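You operate a simulated robot arm through the tools that you are given. There is no shell and no other tool.

You run a simulated robot arm. Do the job below in one go: nothing can be reset, and whatever is moved stays where it is left.

JOB
Run the purple box, then lock its stub in the vacuum box.
Fine: open the drawer when the lamp is out and leave it open; lid shut, lock paddle down.

The check looks at the end state, three seconds after you hand in, the way a careful person would. Anything else that was tipped, shoved, dropped, spilled or broken makes it a failure. Lids that push on must go on centred and level and be pressed home; caps that screw on are set level and turned clockwise until they are tight.

ROBOT AND FRAMES
A 6-joint arm with a two-finger gripper, fixed in place. Base frame: the origin is on the floor under the middle of its stand, x ahead of it, y to its left, z up. Readings come in mm, rad, newtons and seconds.
It reaches about 940 mm from its shoulder. Its first joint turns from -2.897 to 2.897 rad. Payload 2.54 kg.
The TCP is the grasp point between the finger pads, 30 mm short of the fingertips. In the tool frame z runs along the fingers and y along their closing line. The gripper opens to 116 mm; its body begins 95 mm behind the TCP.
Orientation is that of the tool frame in the base frame, as a unit quaternion [w, x, y, z]. With the fingers straight down and closing along the base's y, the tool's x points along the base's -x, its y along +y and its z along -z.

CONTROLS
- The arm moves only by the tool step_arm. Its argument "series" is a list of rows, each an object (a shift or turn left out is 0, a gripper value left out holds the last) with "offset": the shift along the tool's x, y, z in units of 25 mm (1.0 is 25 mm), a list of three; "rot": the turn, a rotation vector about the tool's x, y, z in units of 6 degrees (1.0 is 6 degrees), a list of three; "grip": the gripper command, from -1 (fully open) to 1 (shut), values between in proportion. In form: [{"offset": [x, y, z], "rot": [rx, ry, rz], "grip": grip}, ...]. A call has 1 to 20 rows; each row shifts and turns the commanded pose from where the row before left it, along the tool's axes as they then stand. A call with a number of a shift or a turn outside -1 to 1 is refused whole. A row lasts 0.2 s, in which the tool goes at most 50 mm and 0.15 rad; a call with a longer step from one row to the next is refused whole, and so is a gripper value outside its range. Where a pose cannot be reached the arm comes as near as it can. A force on the tool above 40 N (or 10 N above the force at the start of the call, whichever is more), or a blocked arm, ends the call early, and 0.2 s more pass. The fingers move at their own pace (about 72 mm/s each) and stop on an object; they squeeze with about 41 N. The grip force told is the motor's: it shows also when the fingers shut on nothing. Time passes only in rows, and 0.2 s behind the last, so rows that do not move let the fingers close. It gives the time, the measured TCP pose, the force on the tool (base axes), the opening and the grip force at its end, in the units of the frame above (readings bear some noise), with the torque about the TCP (base axes, N m) and any sound that the robot's microphone picked up.
- Cameras (640 x 400 px; columns grow to the right, rows downward): "scene" is fixed at [221.1, 650, 1494.5]; the picture's right is [-0.96, -0.29, 0.00], its down [-0.25, 0.85, -0.46] and it looks along [0.13, -0.44, -0.89] (base axes); focal length 223 px, centre (320, 200). "wrist" rides on the gripper at [69, -15, -122] in the tool frame; the picture's right is [0.22, 0.98, 0.00], its down [-0.83, 0.18, -0.53] and it looks along [-0.52, 0.11, 0.85] (tool axes); focal length 251 px, centre (320, 200). There is no depth. A picture from a camera that has moved, and an enlarged one, comes with that camera's place and axes in the base frame and with its lens.
- snapshot(camera): a new picture of that camera. It takes no simulated time.
- zoom(camera, box): a new picture of the part [left, top, right, bottom] of that camera's present view, enlarged. It takes no simulated time.
- close_job(): hands the job in; it is judged then, once.

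Places have to be worked out from the pictures, the camera data and where the tool is seen. Open the gripper and draw the arm clear of the work before you hand the job in, unless the task says otherwise.

The tools are called as a command line: name --argument value ..., lists and objects as JSON in quotes. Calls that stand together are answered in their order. step_arm: Moves the arm, as the interface text tells. Its arguments: {"type":"object","properties":{"series":{"type":"array","items":{"type":"object","properties":{"offset":{"type":"array","items":{"type":"number"}},"rot":{"type":"array","items":{"type":"number"}},"grip":{"type":"number"}}}}},"required":["series"]} The other tools are called the same way: snapshot (camera) takes a picture; zoom (camera, box) takes an enlarged picture of a part of a camera's view; close_job () hands the job in.

At the start:

```text
time_s: 0.0
ee_pos: [210.3, 319.8, 1195.8]
tool_rot: [0.0, 0.001, 1.0, 0.001]
force: [-0.1, -0.3, 0.1]
ft_torque: [-0.02, -0.02, -0.01]
gripper_width: 115.8
grasp_force: 0.0
```

scene: 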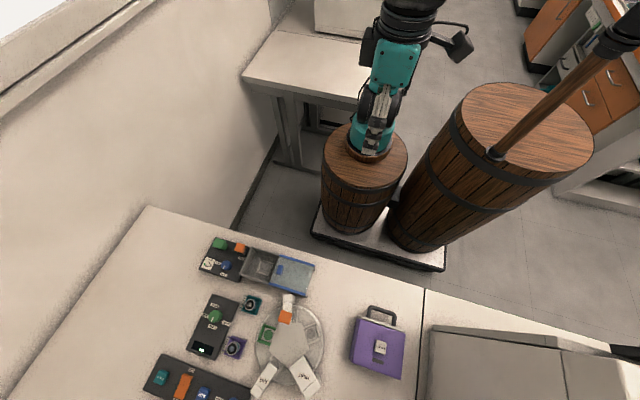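
wrist: 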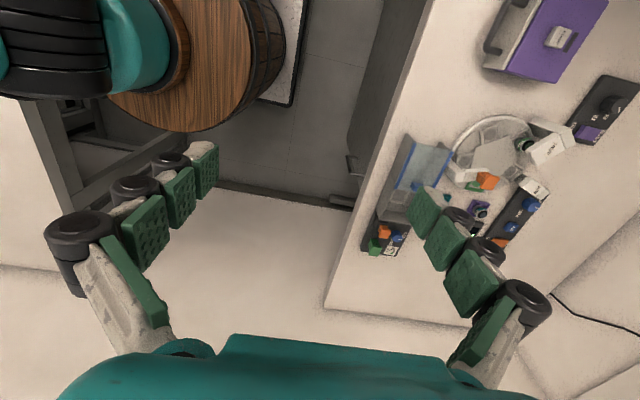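

The first pictures show a bench with several small panels, a turntable and a purple case. I zoom in on the parts to read labels before moving anything.

zoom --camera "scene" --box '[140, 220, 340, 345]'

zoom --camera "scene" --box '[130, 290, 306, 400]'

zoom --camera "scene" --box '[240, 290, 416, 400]'

zoom --camera "wrist" --box '[340, 60, 640, 260]'

```text
3.20 times, centred on (240, 282) of scene
camera zoom: at [221.1, 650.0, 1494.5], right [-0.96, -0.29, 0.0], down [-0.25, 0.85, -0.46], along [0.13, -0.44, -0.89], focal length 713 px, centre (576, -64)
```

zoom: 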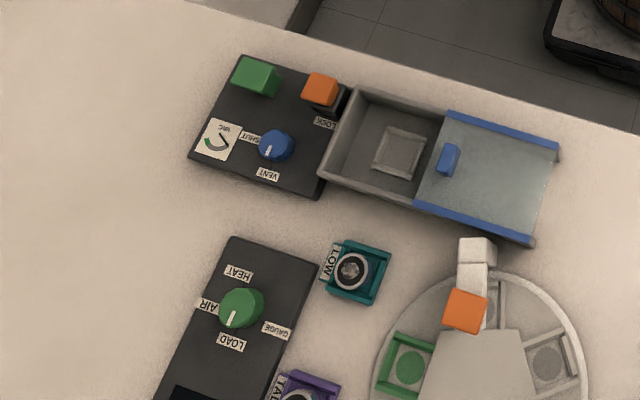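

```text
3.64 times, centred on (218, 345) of scene
camera zoom: at [221.1, 650.0, 1494.5], right [-0.96, -0.29, 0.0], down [-0.25, 0.85, -0.46], along [0.13, -0.44, -0.89], focal length 810 px, centre (691, -327)
```

zoom: 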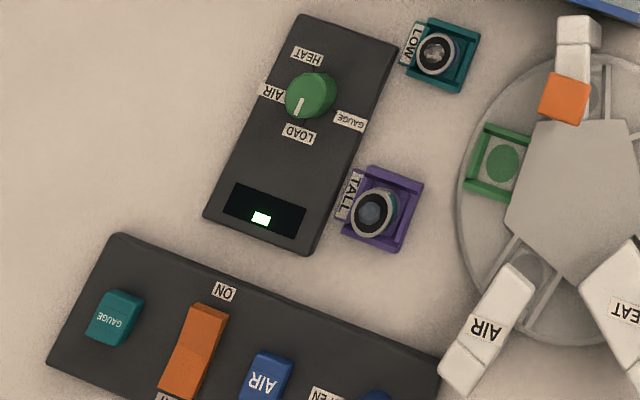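

```text
3.64 times, centred on (328, 345) of scene
camera zoom: at [221.1, 650.0, 1494.5], right [-0.96, -0.29, 0.0], down [-0.25, 0.85, -0.46], along [0.13, -0.44, -0.89], focal length 810 px, centre (291, -327)
```

zoom: 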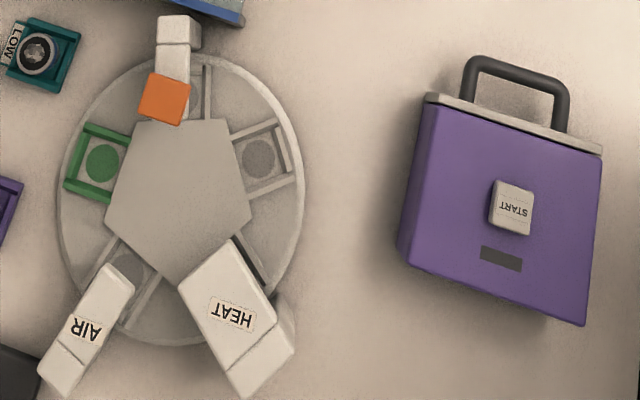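

```text
2.00 times, centred on (490, 160) of wrist
camera zoom: at [142.2, 305.9, 1318.9], right [-0.22, 0.98, 0.0], down [0.83, 0.18, 0.53], along [0.52, 0.12, -0.85], focal length 503 px, centre (-20, 280)
```

zoom: 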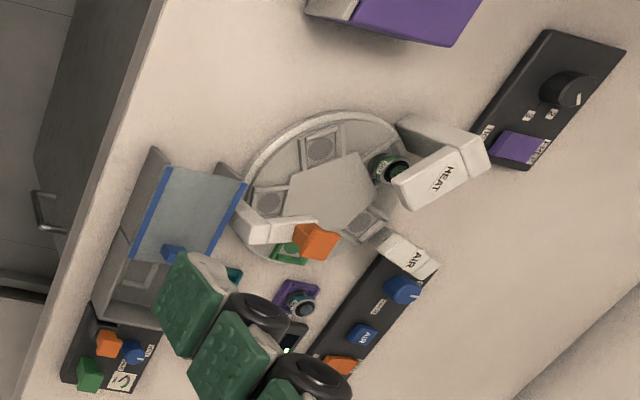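

The scene shows a purple box with a START button and a dark slot (a lamp?) at about (60, 671, 855), and a vacuum box with a sliding lid near the turntable. I move the arm high over the bench so that the wrist camera can look at all of it more closely.

step_arm --series '[{"offset": [0.65, 0.9, -0.15], "grip": -1}, {"offset": [0.65, 0.9, -0.15]}, {"offset": [0.65, 0.9, -0.15]}, {"offset": [0.65, 0.9, -0.15]}, {"offset": [0.65, 0.9, -0.15]}, {"offset": [0.65, 0.9, -0.15]}, {"offset": [0.65, 0.9, -0.15]}, {"offset": [0.65, 0.9, -0.15]}, {"offset": [0.65, 0.9, -0.15]}, {"offset": [0.65, 0.9, -0.15]}, {"offset": [0.65, 0.9, -0.15]}, {"offset": [0.65, 0.9, -0.15]}]'

snapshot --camera "wrist"

snapshot --camera "scene"

```text
time_s: 2.6
ee_pos: [17.1, 588.9, 1241.2]
tool_rot: [0.0, 0.0, 1.0, 0.0]
force: [-0.9, 0.4, 0.7]
ft_torque: [0.06, 0.04, -0.04]
gripper_width: 116.0
grasp_force: 0.0
```

```text
taken
camera wrist: at [-51.8, 575.5, 1365.1], right [-0.22, 0.98, 0.0], down [0.83, 0.18, 0.53], along [0.52, 0.12, -0.85], focal length 251 px, centre (320, 200)
```

wrist: 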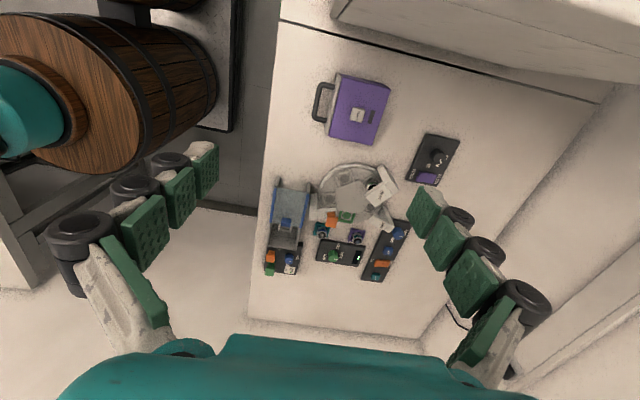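

```text
taken
```

scene: 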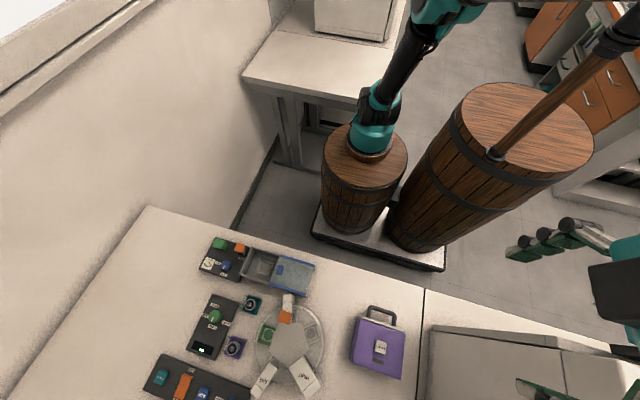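

The arm is mounted on the small barrel; the big barrel with the pole stands next to it. I zoom into the wrist picture to read the panels.

zoom --camera "wrist" --box '[300, 60, 470, 166]'

zoom --camera "wrist" --box '[390, 120, 480, 200]'

zoom --camera "wrist" --box '[260, 160, 420, 290]'

```text
3.76 times, centred on (385, 113) of wrist
camera zoom: at [-51.8, 575.5, 1365.1], right [-0.22, 0.98, 0.0], down [0.83, 0.18, 0.53], along [0.52, 0.12, -0.85], focal length 947 px, centre (75, 528)
```

zoom: 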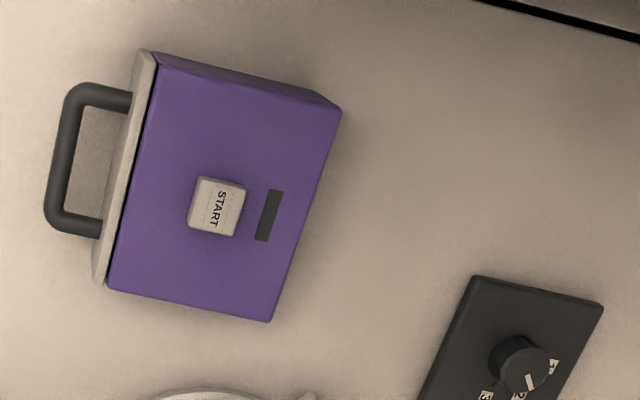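

```text
5.00 times, centred on (435, 160) of wrist
camera zoom: at [-51.8, 575.5, 1365.1], right [-0.22, 0.98, 0.0], down [0.83, 0.18, 0.53], along [0.52, 0.12, -0.85], focal length 1257 px, centre (-255, 400)
```

zoom: 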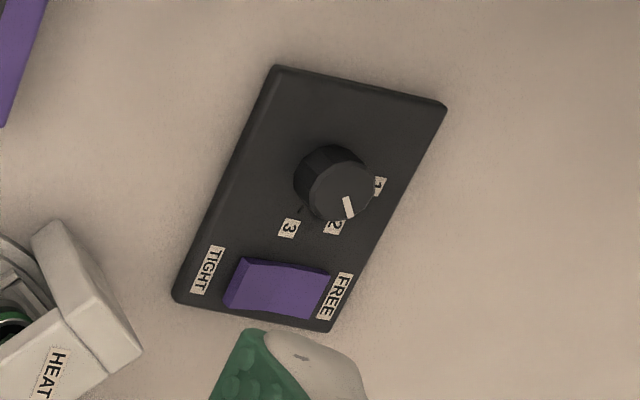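

```text
3.08 times, centred on (340, 225) of wrist
camera zoom: at [-51.8, 575.5, 1365.1], right [-0.22, 0.98, 0.0], down [0.83, 0.18, 0.53], along [0.52, 0.12, -0.85], focal length 774 px, centre (258, 123)
```

zoom: 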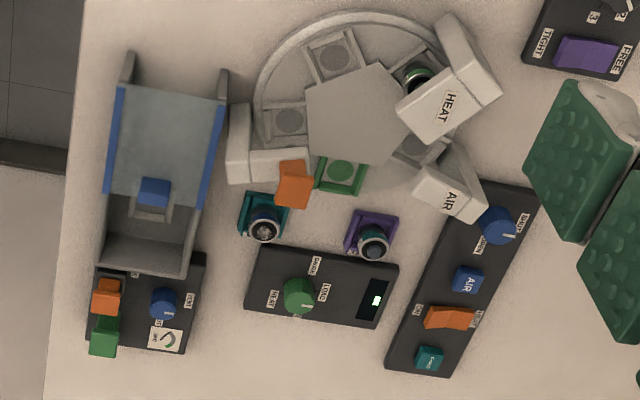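

There's a purple box with START and a dark lamp slot, and its drawer front with a black handle faces the robot; the rocker panel top is at about z 780. I descend a bit with the wrist camera to see the purple box in detail.

step_arm --series '[{"offset": [0.276, 0.104, 0.984]}, {"offset": [0.276, 0.104, 0.984]}, {"offset": [0.276, 0.104, 0.984]}, {"offset": [0.276, 0.104, 0.984]}, {"offset": [0.276, 0.104, 0.984]}, {"offset": [0.276, 0.104, 0.984]}, {"offset": [0.276, 0.104, 0.984]}, {"offset": [0.276, 0.104, 0.984]}, {"offset": [0.276, 0.104, 0.984]}]'

snapshot --camera "wrist"

snapshot --camera "scene"

```text
time_s: 4.2
ee_pos: [-28.0, 601.2, 1082.8]
tool_rot: [-0.001, -0.003, 1.0, -0.002]
force: [13.6, -42.7, 11.9]
ft_torque: [5.38, 2.56, 2.8]
gripper_width: 116.0
grasp_force: 0.0
stopped in row 7: the force on the tool passed its limit at 122 N (the readings are from after the stop); the commanded pose is now the measured one
```

```text
taken
camera wrist: at [-97.5, 585.9, 1206.7], right [-0.22, 0.98, 0.0], down [0.83, 0.19, 0.53], along [0.52, 0.12, -0.85], focal length 251 px, centre (320, 200)
```

wrist: 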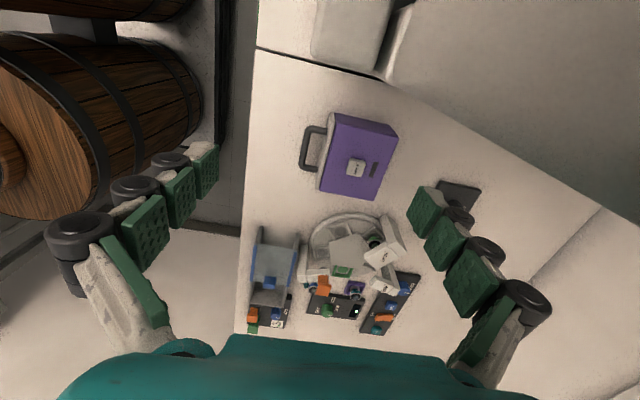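

```text
taken
```

scene: 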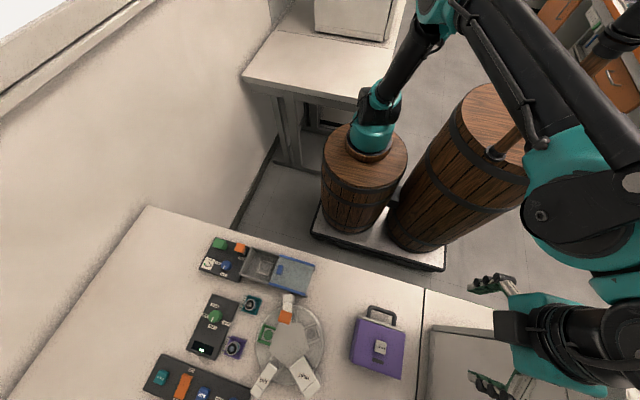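

The arm hit something at +y/-x side (force mainly -y, 122 N), likely the large pale appliance at the top of the wrist picture. I back out along the same path two rows, then examine what it was.

step_arm --series '[{"offset": [-0.276, -0.104, -0.984]}, {"offset": [-0.276, -0.104, -0.984]}]'

zoom --camera "wrist" --box '[240, 0, 640, 250]'

zoom --camera "scene" --box '[340, 200, 640, 400]'

```text
time_s: 4.8
ee_pos: [-16.1, 600.9, 1129.4]
tool_rot: [-0.001, -0.002, 1.0, 0.0]
force: [0.2, -0.2, -0.7]
ft_torque: [-0.04, 0.02, -0.01]
gripper_width: 116.1
grasp_force: 0.1
```

```text
1.60 times, centred on (440, 125) of wrist
camera zoom: at [-84.4, 586.5, 1254.3], right [-0.22, 0.98, 0.0], down [0.83, 0.19, 0.53], along [0.52, 0.11, -0.85], focal length 402 px, centre (128, 320)
```

zoom: 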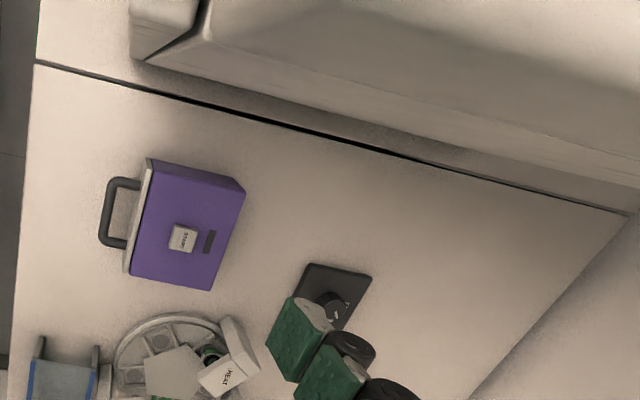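

```text
2.00 times, centred on (490, 300) of scene
camera zoom: at [221.1, 650.0, 1494.5], right [-0.96, -0.29, 0.0], down [-0.25, 0.85, -0.46], along [0.13, -0.44, -0.89], focal length 446 px, centre (-20, 0)
```

zoom: 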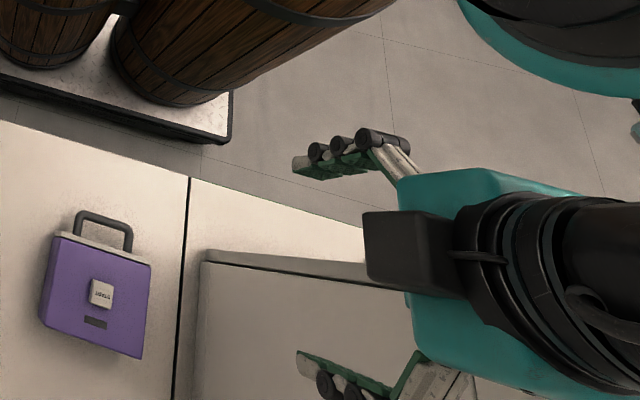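

The pictures triangulate the obstacle: a tall appliance whose near top corner is at about (-95, 605, 1130); I must keep the camera and gripper at x > -60 there. I shift to +x first and then descend for a close look at the purple box.

step_arm --series '[{"offset": [-0.9, 0.45, 0]}, {"offset": [-0.9, 0.45, 0]}, {"offset": [-0.9, 0.45, 0]}, {"offset": [0, 0, 1]}, {"offset": [0, 0, 1]}, {"offset": [0, 0, 1]}, {"offset": [0, 0, 1]}]'

snapshot --camera "wrist"

snapshot --camera "scene"

```text
time_s: 6.4
ee_pos: [50.9, 633.0, 1028.9]
tool_rot: [-0.002, -0.001, 1.0, -0.002]
force: [0.9, 0.3, -0.6]
ft_torque: [0.03, 0.01, 0.01]
gripper_width: 115.9
grasp_force: 0.1
```

```text
taken
camera wrist: at [-17.1, 618.8, 1153.3], right [-0.22, 0.98, 0.0], down [0.83, 0.19, 0.53], along [0.52, 0.11, -0.85], focal length 251 px, centre (320, 200)
```

wrist: 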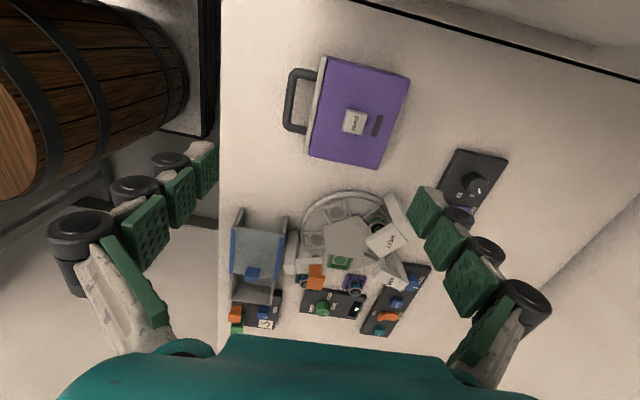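

```text
taken
```

scene: 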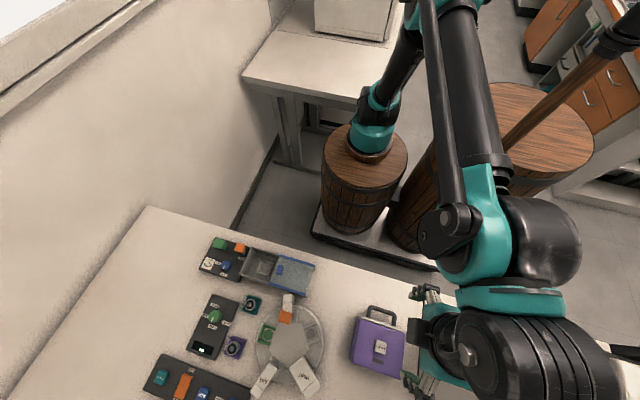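

Clear of the appliance now. I zoom in on the purple box and the other parts from here.

zoom --camera "wrist" --box '[260, 40, 436, 150]'

zoom --camera "wrist" --box '[220, 180, 428, 310]'

zoom --camera "scene" --box '[330, 280, 490, 380]'

```text
3.64 times, centred on (348, 95) of wrist
camera zoom: at [-17.1, 618.8, 1153.3], right [-0.22, 0.98, 0.0], down [0.83, 0.19, 0.53], along [0.52, 0.11, -0.85], focal length 914 px, centre (218, 582)
```

zoom: 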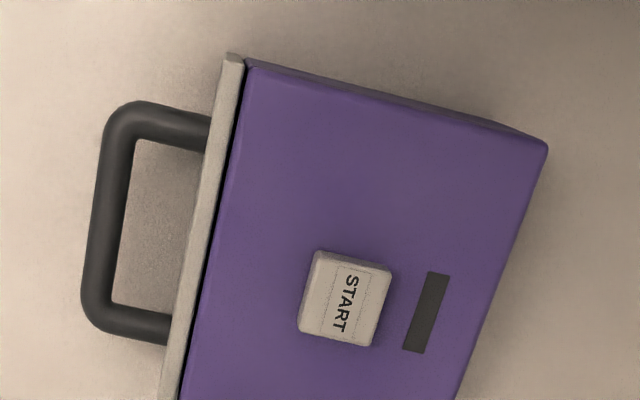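

```text
3.08 times, centred on (324, 245) of wrist
camera zoom: at [-17.1, 618.8, 1153.3], right [-0.22, 0.98, 0.0], down [0.83, 0.19, 0.53], along [0.52, 0.11, -0.85], focal length 774 px, centre (308, 62)
```

zoom: 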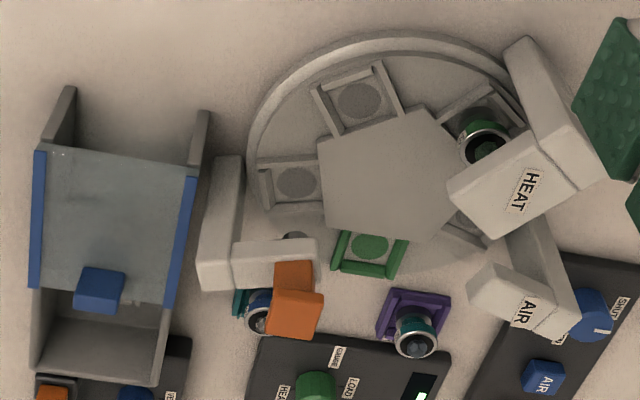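

```text
4.00 times, centred on (410, 330) of scene
camera zoom: at [221.1, 650.0, 1494.5], right [-0.96, -0.29, 0.0], down [-0.25, 0.85, -0.46], along [0.13, -0.44, -0.89], focal length 891 px, centre (-40, -320)
```

zoom: 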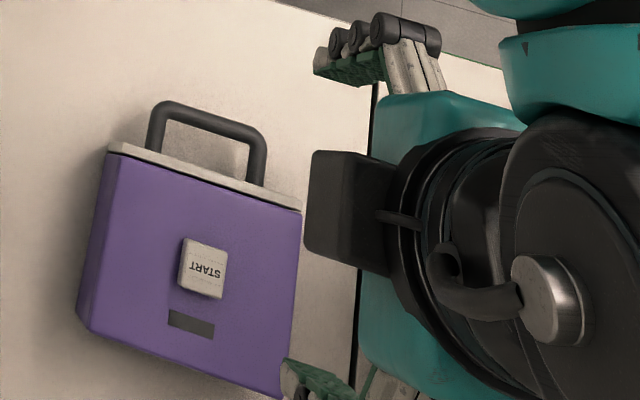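

The handle bar works out to about (55, 591, 799), running along x, with the drawer front at y ≈ 626, and START at about (56, 677, 835). I zoom in on the fingers to judge their thickness against the handle gap.

zoom --camera "wrist" --box '[40, 130, 240, 255]'

zoom --camera "scene" --box '[400, 270, 480, 320]'

zoom --camera "scene" --box '[190, 225, 330, 312]'

```text
3.20 times, centred on (140, 192) of wrist
camera zoom: at [-17.1, 618.8, 1153.3], right [-0.22, 0.98, 0.0], down [0.83, 0.19, 0.53], along [0.52, 0.11, -0.85], focal length 805 px, centre (896, 224)
```

zoom: 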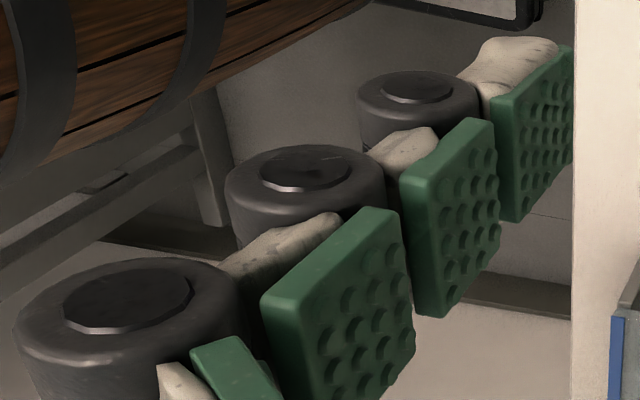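

```text
8.00 times, centred on (440, 295) of scene
camera zoom: at [221.1, 650.0, 1494.5], right [-0.96, -0.29, 0.0], down [-0.25, 0.85, -0.46], along [0.13, -0.44, -0.89], focal length 1782 px, centre (-640, -560)
```

zoom: 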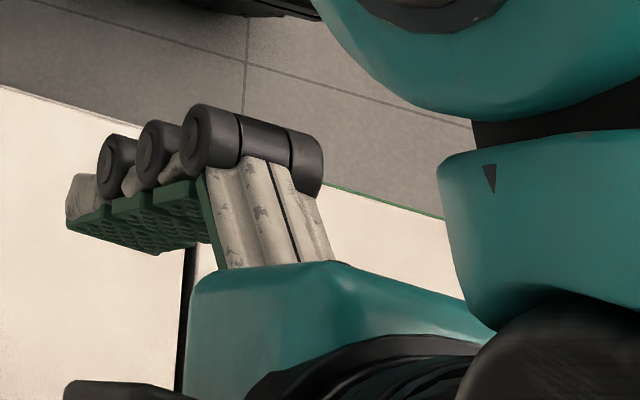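

```text
4.57 times, centred on (260, 268) of scene
camera zoom: at [221.1, 650.0, 1494.5], right [-0.96, -0.29, 0.0], down [-0.25, 0.85, -0.46], along [0.13, -0.44, -0.89], focal length 1018 px, centre (594, -113)
```

zoom: 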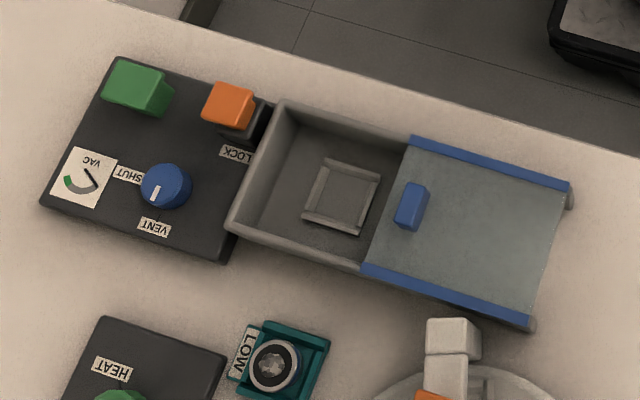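

The finger tips are about 13–15 mm thick with knuckles set back about 22 mm, so a tip should fit the 25 mm handle gap. First I shut the gripper and go above START, tips at about z 875.

step_arm --series '[{"offset": [-0.05, 0.44, 0.5], "grip": 1}, {"offset": [-0.05, 0.44, 0.5]}, {"offset": [-0.05, 0.44, 0.5]}, {"offset": [-0.05, 0.44, 0.5]}, {"offset": [0, 0, 0.98]}, {"offset": [0, 0, 0.98]}, {"offset": [0, 0, 0.98]}]'

snapshot --camera "wrist"

zoom --camera "scene" --box '[330, 280, 490, 380]'

```text
time_s: 8.0
ee_pos: [54.0, 676.4, 905.5]
tool_rot: [-0.002, -0.002, 1.0, -0.001]
force: [0.1, -0.8, 0.4]
ft_torque: [0.01, -0.02, -0.03]
gripper_width: 0.1
grasp_force: 28.8
```

```text
taken
camera wrist: at [-14.0, 662.6, 1029.4], right [-0.22, 0.98, 0.0], down [0.83, 0.19, 0.53], along [0.52, 0.11, -0.85], focal length 251 px, centre (320, 200)
```

wrist: 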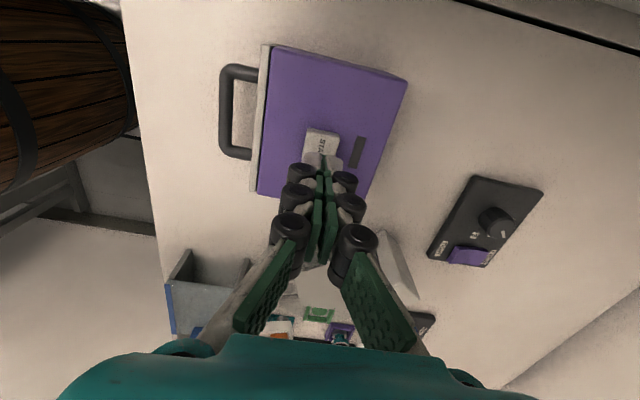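

```text
4.00 times, centred on (410, 330) of scene
camera zoom: at [221.1, 650.0, 1494.5], right [-0.96, -0.29, 0.0], down [-0.25, 0.85, -0.46], along [0.13, -0.44, -0.89], focal length 891 px, centre (-40, -320)
```

zoom: 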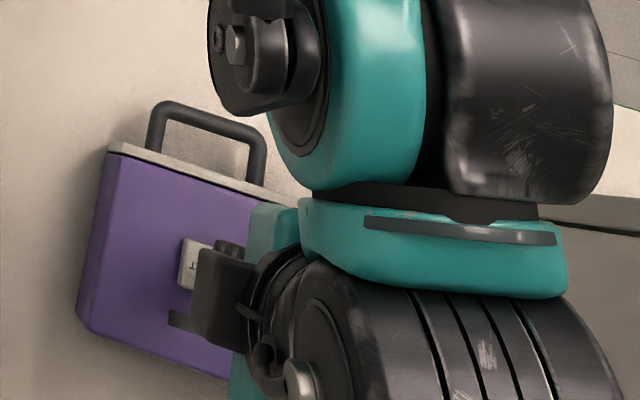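

The tips are nearly above START. I zoom to check the alignment before pressing.

zoom --camera "wrist" --box '[250, 90, 410, 190]'

```text
4.00 times, centred on (330, 140) of wrist
camera zoom: at [-14.0, 662.6, 1029.4], right [-0.22, 0.98, 0.0], down [0.83, 0.19, 0.53], along [0.52, 0.11, -0.85], focal length 1006 px, centre (280, 440)
```

zoom: 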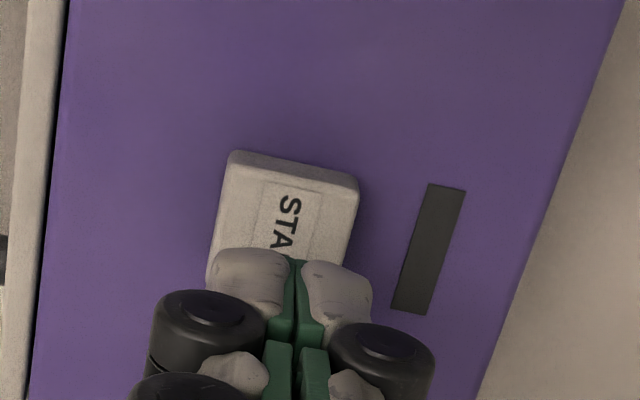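

The tip line is within a few mm of START's centre (about (54.7, 679)). I descend in small steps, watching force and sound.

step_arm --series '[{"offset": [0, 0.1, 0.2], "grip": 1}, {"offset": [0, 0, 0.2]}, {"offset": [0, 0, 0.2]}, {"offset": [0, 0, 0.2]}]'

zoom --camera "wrist" --box '[250, 90, 410, 190]'

```text
time_s: 9.0
ee_pos: [54.3, 680.1, 886.7]
tool_rot: [-0.002, -0.002, 1.0, -0.002]
force: [-0.4, -0.1, 0.2]
ft_torque: [-0.02, 0.01, 0.01]
gripper_width: 0.0
grasp_force: 29.1
```

```text
4.00 times, centred on (330, 140) of wrist
camera zoom: at [-13.5, 665.3, 1009.6], right [-0.22, 0.98, 0.0], down [0.83, 0.19, 0.53], along [0.52, 0.11, -0.85], focal length 1006 px, centre (280, 440)
```

zoom: 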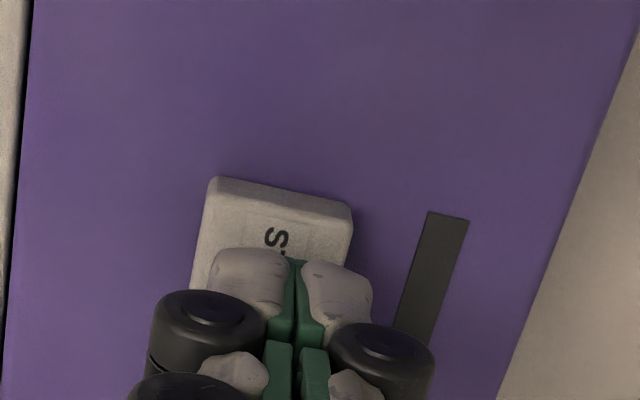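

No contact yet with tips at z ≈ 857; the alignment looks good. I go on down.

step_arm --series '[{"offset": [0, 0, 0.2], "grip": 1}, {"offset": [0, 0, 0.16]}, {"offset": [0, 0, 0.12]}]'

zoom --camera "wrist" --box '[250, 90, 410, 190]'

```text
time_s: 9.8
ee_pos: [55.5, 680.4, 874.2]
tool_rot: [-0.001, -0.001, 1.0, -0.002]
force: [0.0, 0.0, 0.3]
ft_torque: [0.02, 0.01, 0.04]
gripper_width: 0.1
grasp_force: 28.5
```

```text
4.00 times, centred on (330, 140) of wrist
camera zoom: at [-13.2, 665.1, 997.6], right [-0.22, 0.98, 0.0], down [0.83, 0.19, 0.53], along [0.52, 0.11, -0.85], focal length 1006 px, centre (280, 440)
```

zoom: 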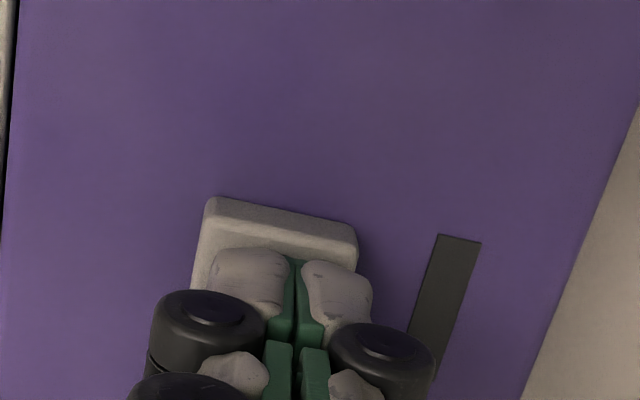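

Tips at z ≈ 844, still no contact force. I continue in 3 mm steps.

step_arm --series '[{"offset": [0, 0, 0.12], "grip": 1}, {"offset": [0, 0, 0.12]}, {"offset": [0, 0, 0.12]}]'

zoom --camera "wrist" --box '[250, 90, 410, 190]'

```text
time_s: 10.6
ee_pos: [54.5, 679.8, 864.6]
tool_rot: [-0.002, -0.001, 1.0, -0.002]
force: [-1.3, 1.8, 3.3]
ft_torque: [0.0, -0.04, -0.01]
gripper_width: 6.0
grasp_force: 28.6
heard: click
```

```text
4.00 times, centred on (330, 140) of wrist
camera zoom: at [-13.1, 664.8, 988.5], right [-0.22, 0.98, 0.0], down [0.83, 0.19, 0.53], along [0.52, 0.11, -0.85], focal length 1006 px, centre (280, 440)
```

zoom: 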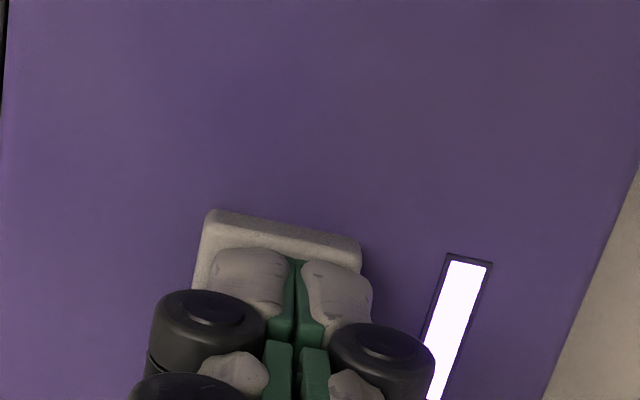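

START clicked and the lamp strip is lit, so the box is running (t ≈ 10.6 s). I retract straight up and use the wait to look over the vacuum box with the gripper open.

step_arm --series '[{"offset": [0, 0, -0.6]}, {"offset": [0, 0, -1]}, {"offset": [0, 0, -1]}, {"offset": [0, 0, -1]}, {"offset": [0, 0, -1], "grip": -1}, {"offset": [-0.95, -0.42, 0]}, {"offset": [-0.95, -0.42, 0]}, {"offset": [-0.95, -0.42, 0]}, {"offset": [-0.95, -0.42, 0]}, {"offset": [-0.95, -0.42, 0]}, {"offset": [-0.95, -0.42, 0]}, {"offset": [-0.95, -0.42, 0]}, {"offset": [-0.95, -0.42, 0]}, {"offset": [-0.95, -0.42, 0]}, {"offset": [-0.95, -0.42, 0]}, {"offset": [-0.95, -0.42, 0]}, {"offset": [-0.95, -0.42, 0]}]'

snapshot --camera "wrist"

snapshot --camera "scene"

```text
time_s: 14.2
ee_pos: [341.6, 554.7, 978.7]
tool_rot: [-0.002, -0.003, 1.0, -0.002]
force: [-0.1, -0.5, 1.0]
ft_torque: [0.0, -0.02, 0.0]
gripper_width: 116.0
grasp_force: 0.0
```

```text
taken
camera wrist: at [273.1, 540.2, 1102.5], right [-0.22, 0.98, 0.0], down [0.83, 0.19, 0.53], along [0.52, 0.11, -0.85], focal length 251 px, centre (320, 200)
```

wrist: 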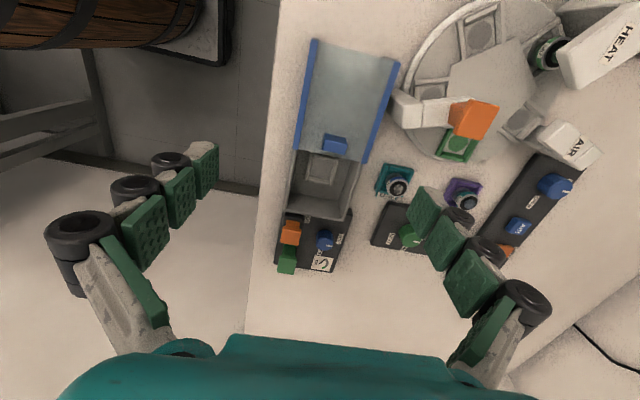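

```text
taken
```

scene: 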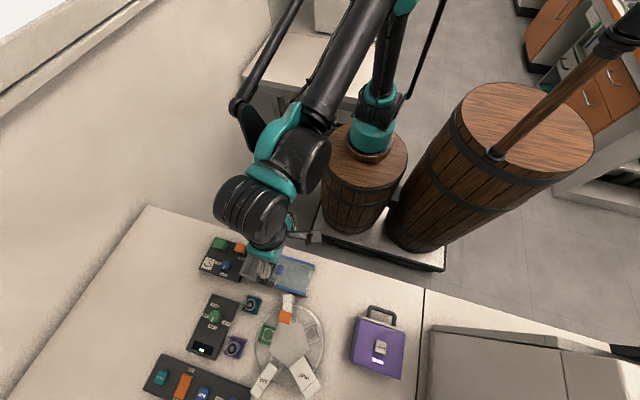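

The scene camera shows the lamp lit on the purple box, so I can watch it from there. I zoom in on the vacuum box.

zoom --camera "wrist" --box '[250, 30, 430, 142]'

zoom --camera "wrist" --box '[250, 120, 410, 280]'

zoom --camera "wrist" --box '[370, 80, 560, 200]'

```text
3.56 times, centred on (340, 86) of wrist
camera zoom: at [273.1, 540.2, 1102.5], right [-0.22, 0.98, 0.0], down [0.83, 0.19, 0.53], along [0.52, 0.11, -0.85], focal length 894 px, centre (249, 605)
```

zoom: 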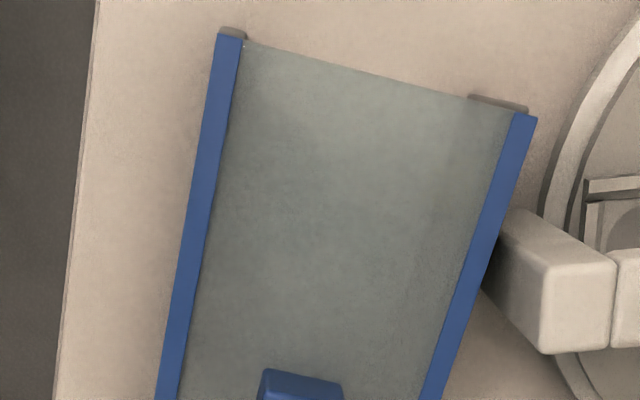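

```text
2.50 times, centred on (330, 200) of wrist
camera zoom: at [273.1, 540.2, 1102.5], right [-0.22, 0.98, 0.0], down [0.83, 0.19, 0.53], along [0.52, 0.11, -0.85], focal length 629 px, centre (295, 200)
```

zoom: 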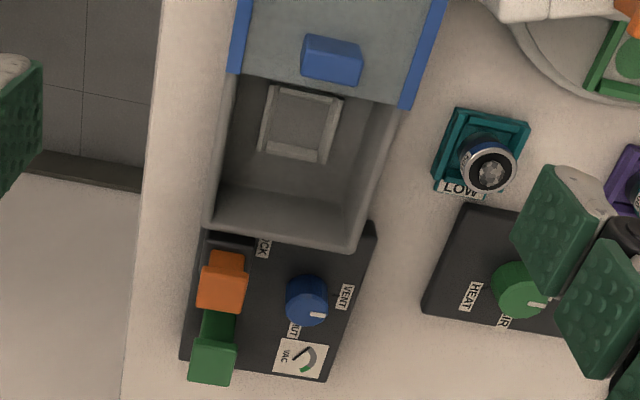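

```text
3.33 times, centred on (465, 140) of wrist
camera zoom: at [273.1, 540.2, 1102.5], right [-0.22, 0.98, 0.0], down [0.83, 0.19, 0.53], along [0.52, 0.11, -0.85], focal length 838 px, centre (-163, 400)
```

zoom: 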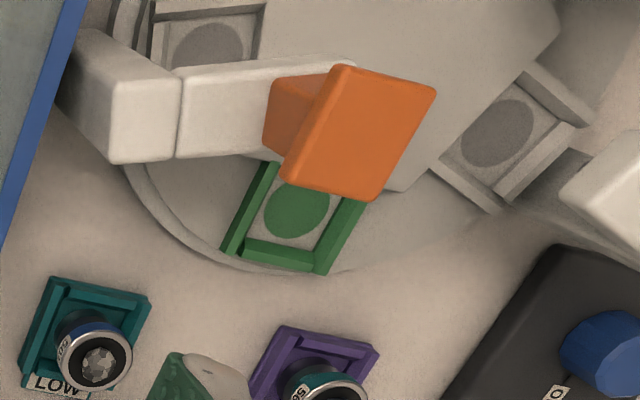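

The lid slides along x (front edge now at x ≈ 376, box front wall at x ≈ 462, nest at about (419, 575, 785)). I move closer for a look at the lock paddle and check the lamp.

step_arm --series '[{"offset": [-0.95, -0.28, 0.55]}, {"offset": [-0.95, -0.28, 0.55]}, {"offset": [-0.95, -0.28, 0.55]}, {"offset": [-0.95, -0.28, 0.55]}]'

zoom --camera "wrist" --box '[220, 60, 440, 260]'

zoom --camera "scene" --box '[330, 290, 430, 390]'

```text
time_s: 15.2
ee_pos: [437.6, 526.8, 922.9]
tool_rot: [-0.001, -0.003, 1.0, -0.003]
force: [0.0, 0.5, 0.6]
ft_torque: [0.03, -0.01, -0.01]
gripper_width: 115.9
grasp_force: 0.0
```

```text
2.00 times, centred on (330, 160) of wrist
camera zoom: at [369.1, 513.1, 1046.7], right [-0.22, 0.98, 0.0], down [0.83, 0.19, 0.53], along [0.52, 0.11, -0.85], focal length 503 px, centre (300, 280)
```

zoom: 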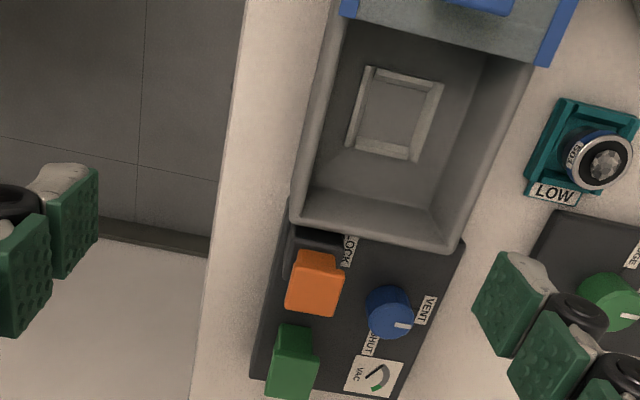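

```text
4.00 times, centred on (380, 340) of scene
camera zoom: at [221.1, 650.0, 1494.5], right [-0.96, -0.29, 0.0], down [-0.25, 0.85, -0.46], along [0.13, -0.44, -0.89], focal length 891 px, centre (80, -360)
```

zoom: 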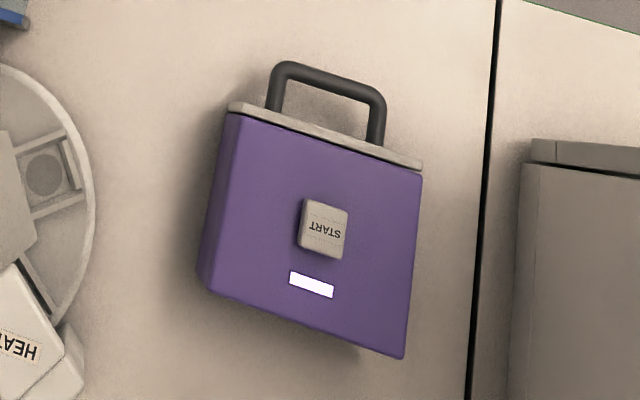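

The lamp is still lit. I zoom in on the lock paddle in both views.

zoom --camera "wrist" --box '[340, 165, 420, 215]'

zoom --camera "wrist" --box '[335, 160, 445, 260]'

zoom --camera "scene" --box '[195, 230, 275, 280]'

zoom --camera "wrist" --box '[330, 150, 410, 260]'

```text
8.00 times, centred on (380, 190) of wrist
camera zoom: at [369.1, 513.1, 1046.7], right [-0.22, 0.98, 0.0], down [0.83, 0.19, 0.53], along [0.52, 0.11, -0.85], focal length 2012 px, centre (-160, 280)
```

zoom: 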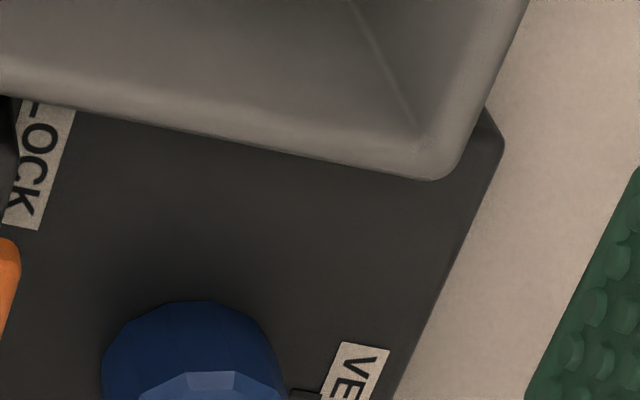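

```text
4.00 times, centred on (390, 210) of wrist
camera zoom: at [369.1, 513.1, 1046.7], right [-0.22, 0.98, 0.0], down [0.83, 0.19, 0.53], along [0.52, 0.11, -0.85], focal length 1006 px, centre (40, 160)
```

zoom: 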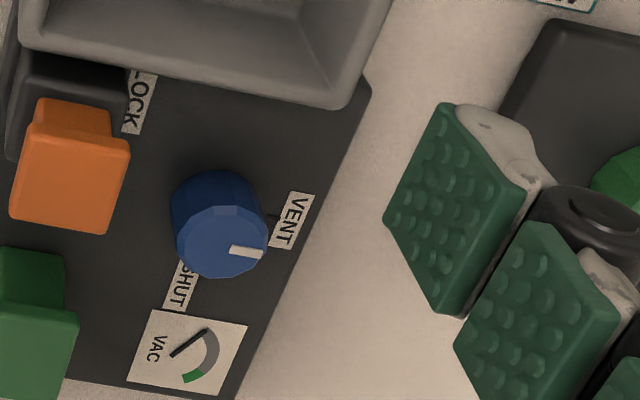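

```text
8.00 times, centred on (235, 255) of scene
camera zoom: at [221.1, 650.0, 1494.5], right [-0.96, -0.29, 0.0], down [-0.25, 0.85, -0.46], along [0.13, -0.44, -0.89], focal length 1782 px, centre (1000, -240)
```

zoom: 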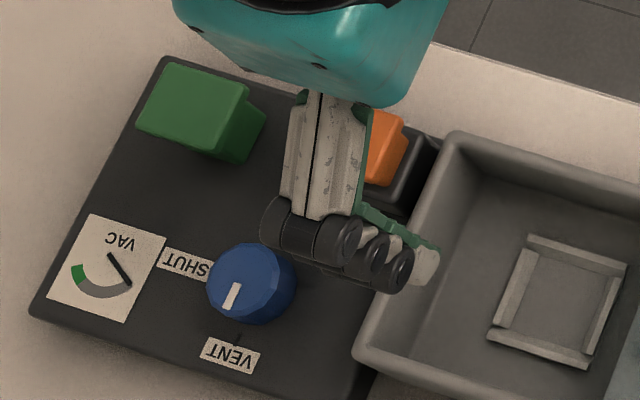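

```text
3.64 times, centred on (370, 205) of wrist
camera zoom: at [369.1, 513.1, 1046.7], right [-0.22, 0.98, 0.0], down [0.83, 0.19, 0.53], along [0.52, 0.11, -0.85], focal length 914 px, centre (138, 182)
```

zoom: 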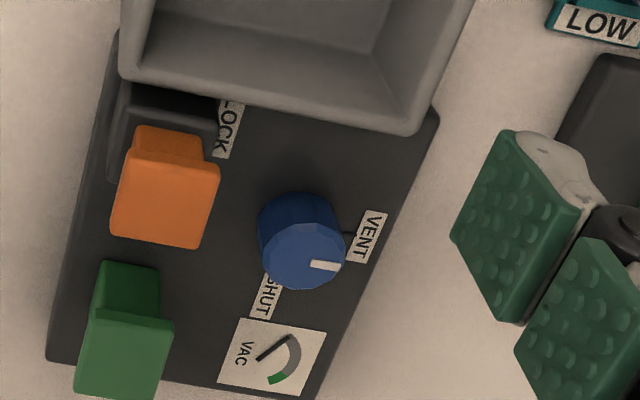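

The lock cap top is at about (496, 548, 847) and the lamp is still on. To pull the drawer I plan to grip across the whole handle (88 mm) with the fingers closing along x, so I rotate the tool -90° about its axis while rising.

step_arm --series '[{"offset": [0, 0, -0.2], "rot": [0, 0, -1]}, {"offset": [0, 0, -0.2], "rot": [0, 0, -1]}, {"offset": [0, 0, -0.2], "rot": [0, 0, -1]}, {"offset": [0, 0, -0.2], "rot": [0, 0, -1]}, {"offset": [0, 0, -0.2], "rot": [0, 0, -1]}, {"offset": [0, 0, -0.2], "rot": [0, 0, -1]}, {"offset": [0, 0, -0.2], "rot": [0, 0, -1]}, {"offset": [0, 0, -0.2], "rot": [0, 0, -1]}, {"offset": [0, 0, -0.2], "rot": [0, 0, -1]}, {"offset": [0, 0, -0.2], "rot": [0, 0, -1]}, {"offset": [0, 0, -0.2], "rot": [0, 0, -1]}, {"offset": [0, 0, -0.2], "rot": [0, 0, -1]}, {"offset": [0, 0, -0.2], "rot": [0, 0, -1]}, {"offset": [0, 0, -0.2], "rot": [0, 0, -1]}, {"offset": [0, 0, -0.2], "rot": [0, 0, -1]}]'

snapshot --camera "wrist"

snapshot --camera "scene"

```text
time_s: 18.4
ee_pos: [437.3, 526.7, 998.2]
tool_rot: [0.002, 0.71, -0.705, 0.0]
force: [-0.1, 0.8, -0.1]
ft_torque: [-0.01, 0.02, 0.01]
gripper_width: 115.8
grasp_force: 0.0
```

```text
taken
camera wrist: at [453.1, 459.6, 1122.2], right [-0.98, -0.22, 0.0], down [-0.18, 0.83, 0.53], along [-0.12, 0.52, -0.85], focal length 251 px, centre (320, 200)
```

wrist: 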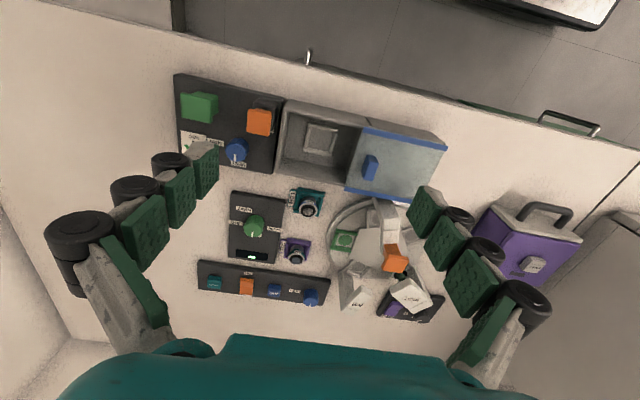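

```text
taken
```

scene: 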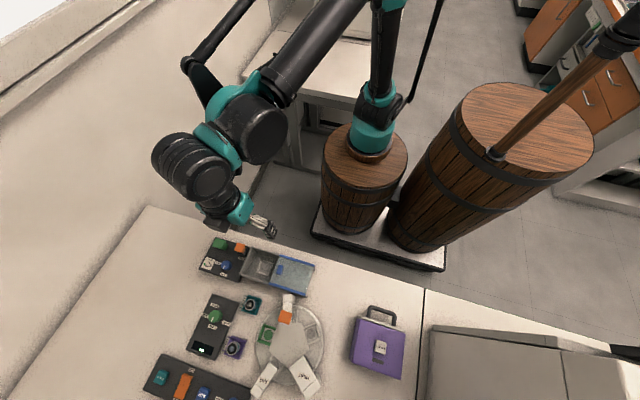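

The rotation worked; the lamp seems dark now. I zoom in to verify it and to look at the vacuum box from this new angle.

zoom --camera "scene" --box '[330, 290, 430, 390]'

zoom --camera "wrist" --box '[170, 60, 460, 210]'

zoom --camera "wrist" --box '[460, 180, 600, 290]'

```text
4.00 times, centred on (380, 340) of scene
camera zoom: at [221.1, 650.0, 1494.5], right [-0.96, -0.29, 0.0], down [-0.25, 0.85, -0.46], along [0.13, -0.44, -0.89], focal length 891 px, centre (80, -360)
```

zoom: 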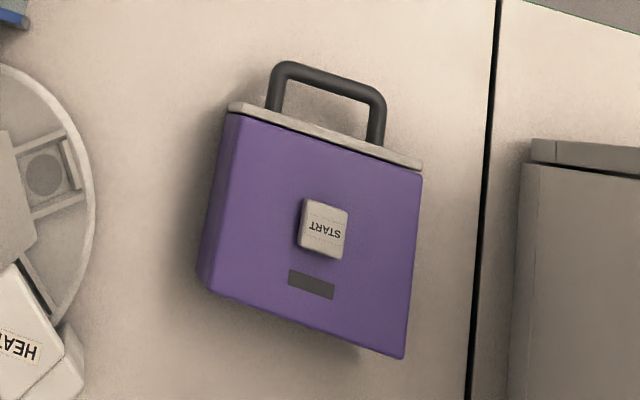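

```text
2.21 times, centred on (315, 135) of wrist
camera zoom: at [453.1, 459.6, 1122.2], right [-0.98, -0.22, 0.0], down [-0.18, 0.83, 0.53], along [-0.12, 0.52, -0.85], focal length 555 px, centre (331, 343)
```

zoom: 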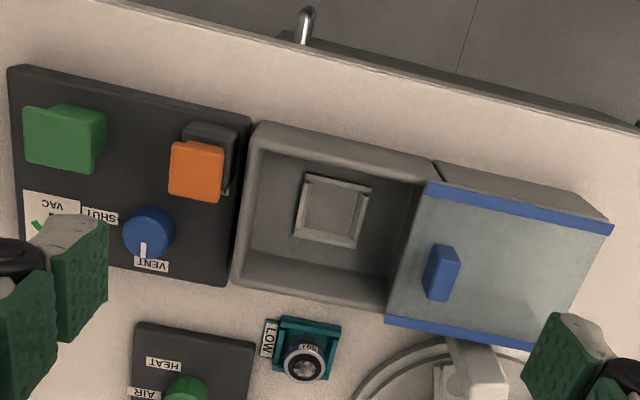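

```text
3.64 times, centred on (530, 235) of wrist
camera zoom: at [453.1, 459.6, 1122.2], right [-0.98, -0.22, 0.0], down [-0.18, 0.83, 0.53], along [-0.12, 0.52, -0.85], focal length 914 px, centre (-444, 73)
```

zoom: 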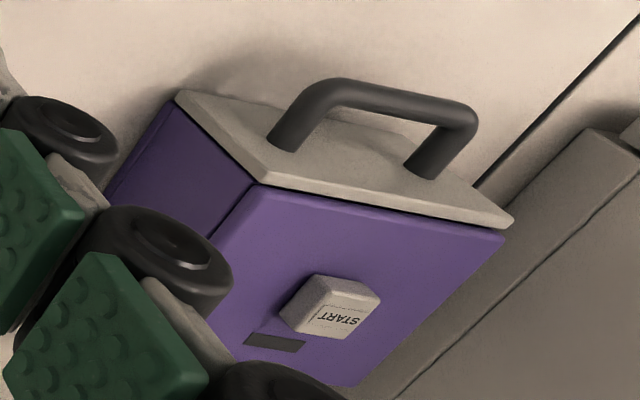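

The lamp is out, so the drawer may now be opened. I move above the handle, aiming for TCP (57, 600, 960).

step_arm --series '[{"offset": [-0.183, 0.95, 0]}, {"offset": [-0.183, 0.95, 0]}, {"offset": [-0.183, 0.95, 0]}, {"offset": [-0.183, 0.95, 0]}, {"offset": [-0.183, 0.95, 0]}, {"offset": [-0.183, 0.95, 0]}, {"offset": [-0.183, 0.95, 0]}, {"offset": [-0.183, 0.95, 0]}, {"offset": [-0.183, 0.95, 0]}, {"offset": [-0.183, 0.95, 0]}, {"offset": [-0.183, 0.95, 0]}, {"offset": [-0.183, 0.95, 0.2]}, {"offset": [-0.183, 0.95, 0.4]}, {"offset": [-0.183, 0.95, 0.4]}, {"offset": [-0.183, 0.95, 0.4]}, {"offset": [-0.183, 0.95, 0.4]}]'

snapshot --camera "wrist"

snapshot --camera "scene"

```text
time_s: 21.8
ee_pos: [55.3, 598.8, 953.7]
tool_rot: [0.002, 0.708, -0.706, 0.0]
force: [0.2, -0.8, -0.1]
ft_torque: [0.01, -0.03, 0.03]
gripper_width: 115.8
grasp_force: 0.0
```

```text
taken
camera wrist: at [71.5, 531.1, 1078.4], right [-0.98, -0.22, 0.0], down [-0.18, 0.83, 0.53], along [-0.12, 0.52, -0.85], focal length 251 px, centre (320, 200)
```

wrist: 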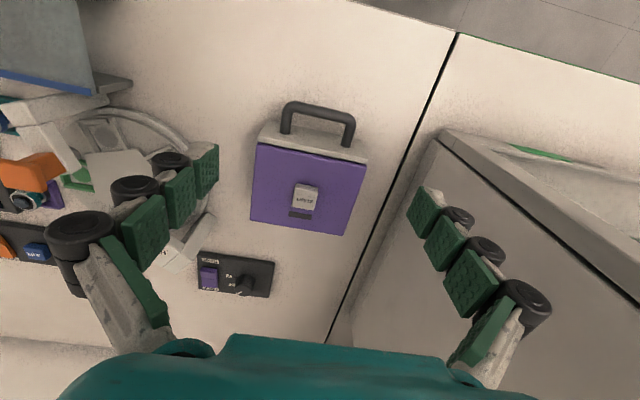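

```text
taken
```

scene: 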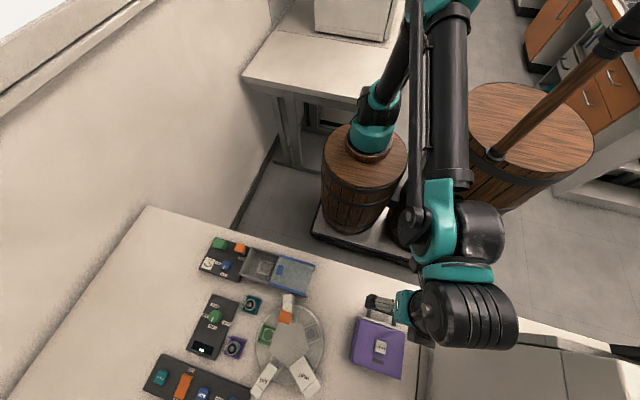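

Good frontal view. I zoom on the handle and drawer front to fix its place.

zoom --camera "wrist" --box '[240, 90, 380, 178]'

zoom --camera "scene" --box '[330, 280, 450, 380]'

```text
4.55 times, centred on (310, 134) of wrist
camera zoom: at [71.5, 531.1, 1078.4], right [-0.98, -0.22, 0.0], down [-0.18, 0.83, 0.53], along [-0.12, 0.52, -0.85], focal length 1143 px, centre (366, 500)
```

zoom: 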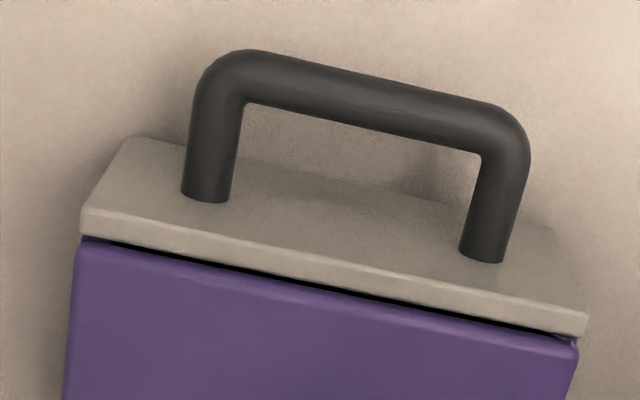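

```text
4.00 times, centred on (390, 330) of scene
camera zoom: at [221.1, 650.0, 1494.5], right [-0.96, -0.29, 0.0], down [-0.25, 0.85, -0.46], along [0.13, -0.44, -0.89], focal length 891 px, centre (40, -320)
```

zoom: 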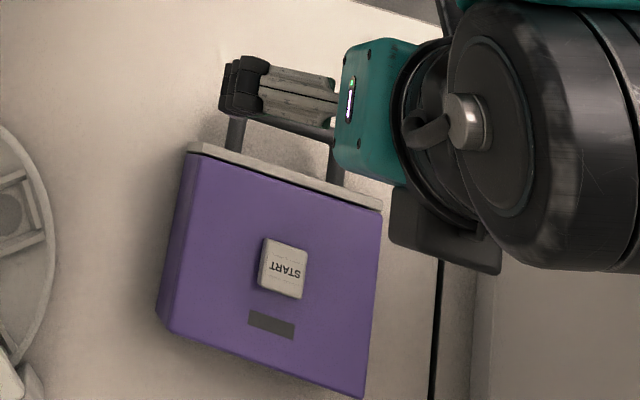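

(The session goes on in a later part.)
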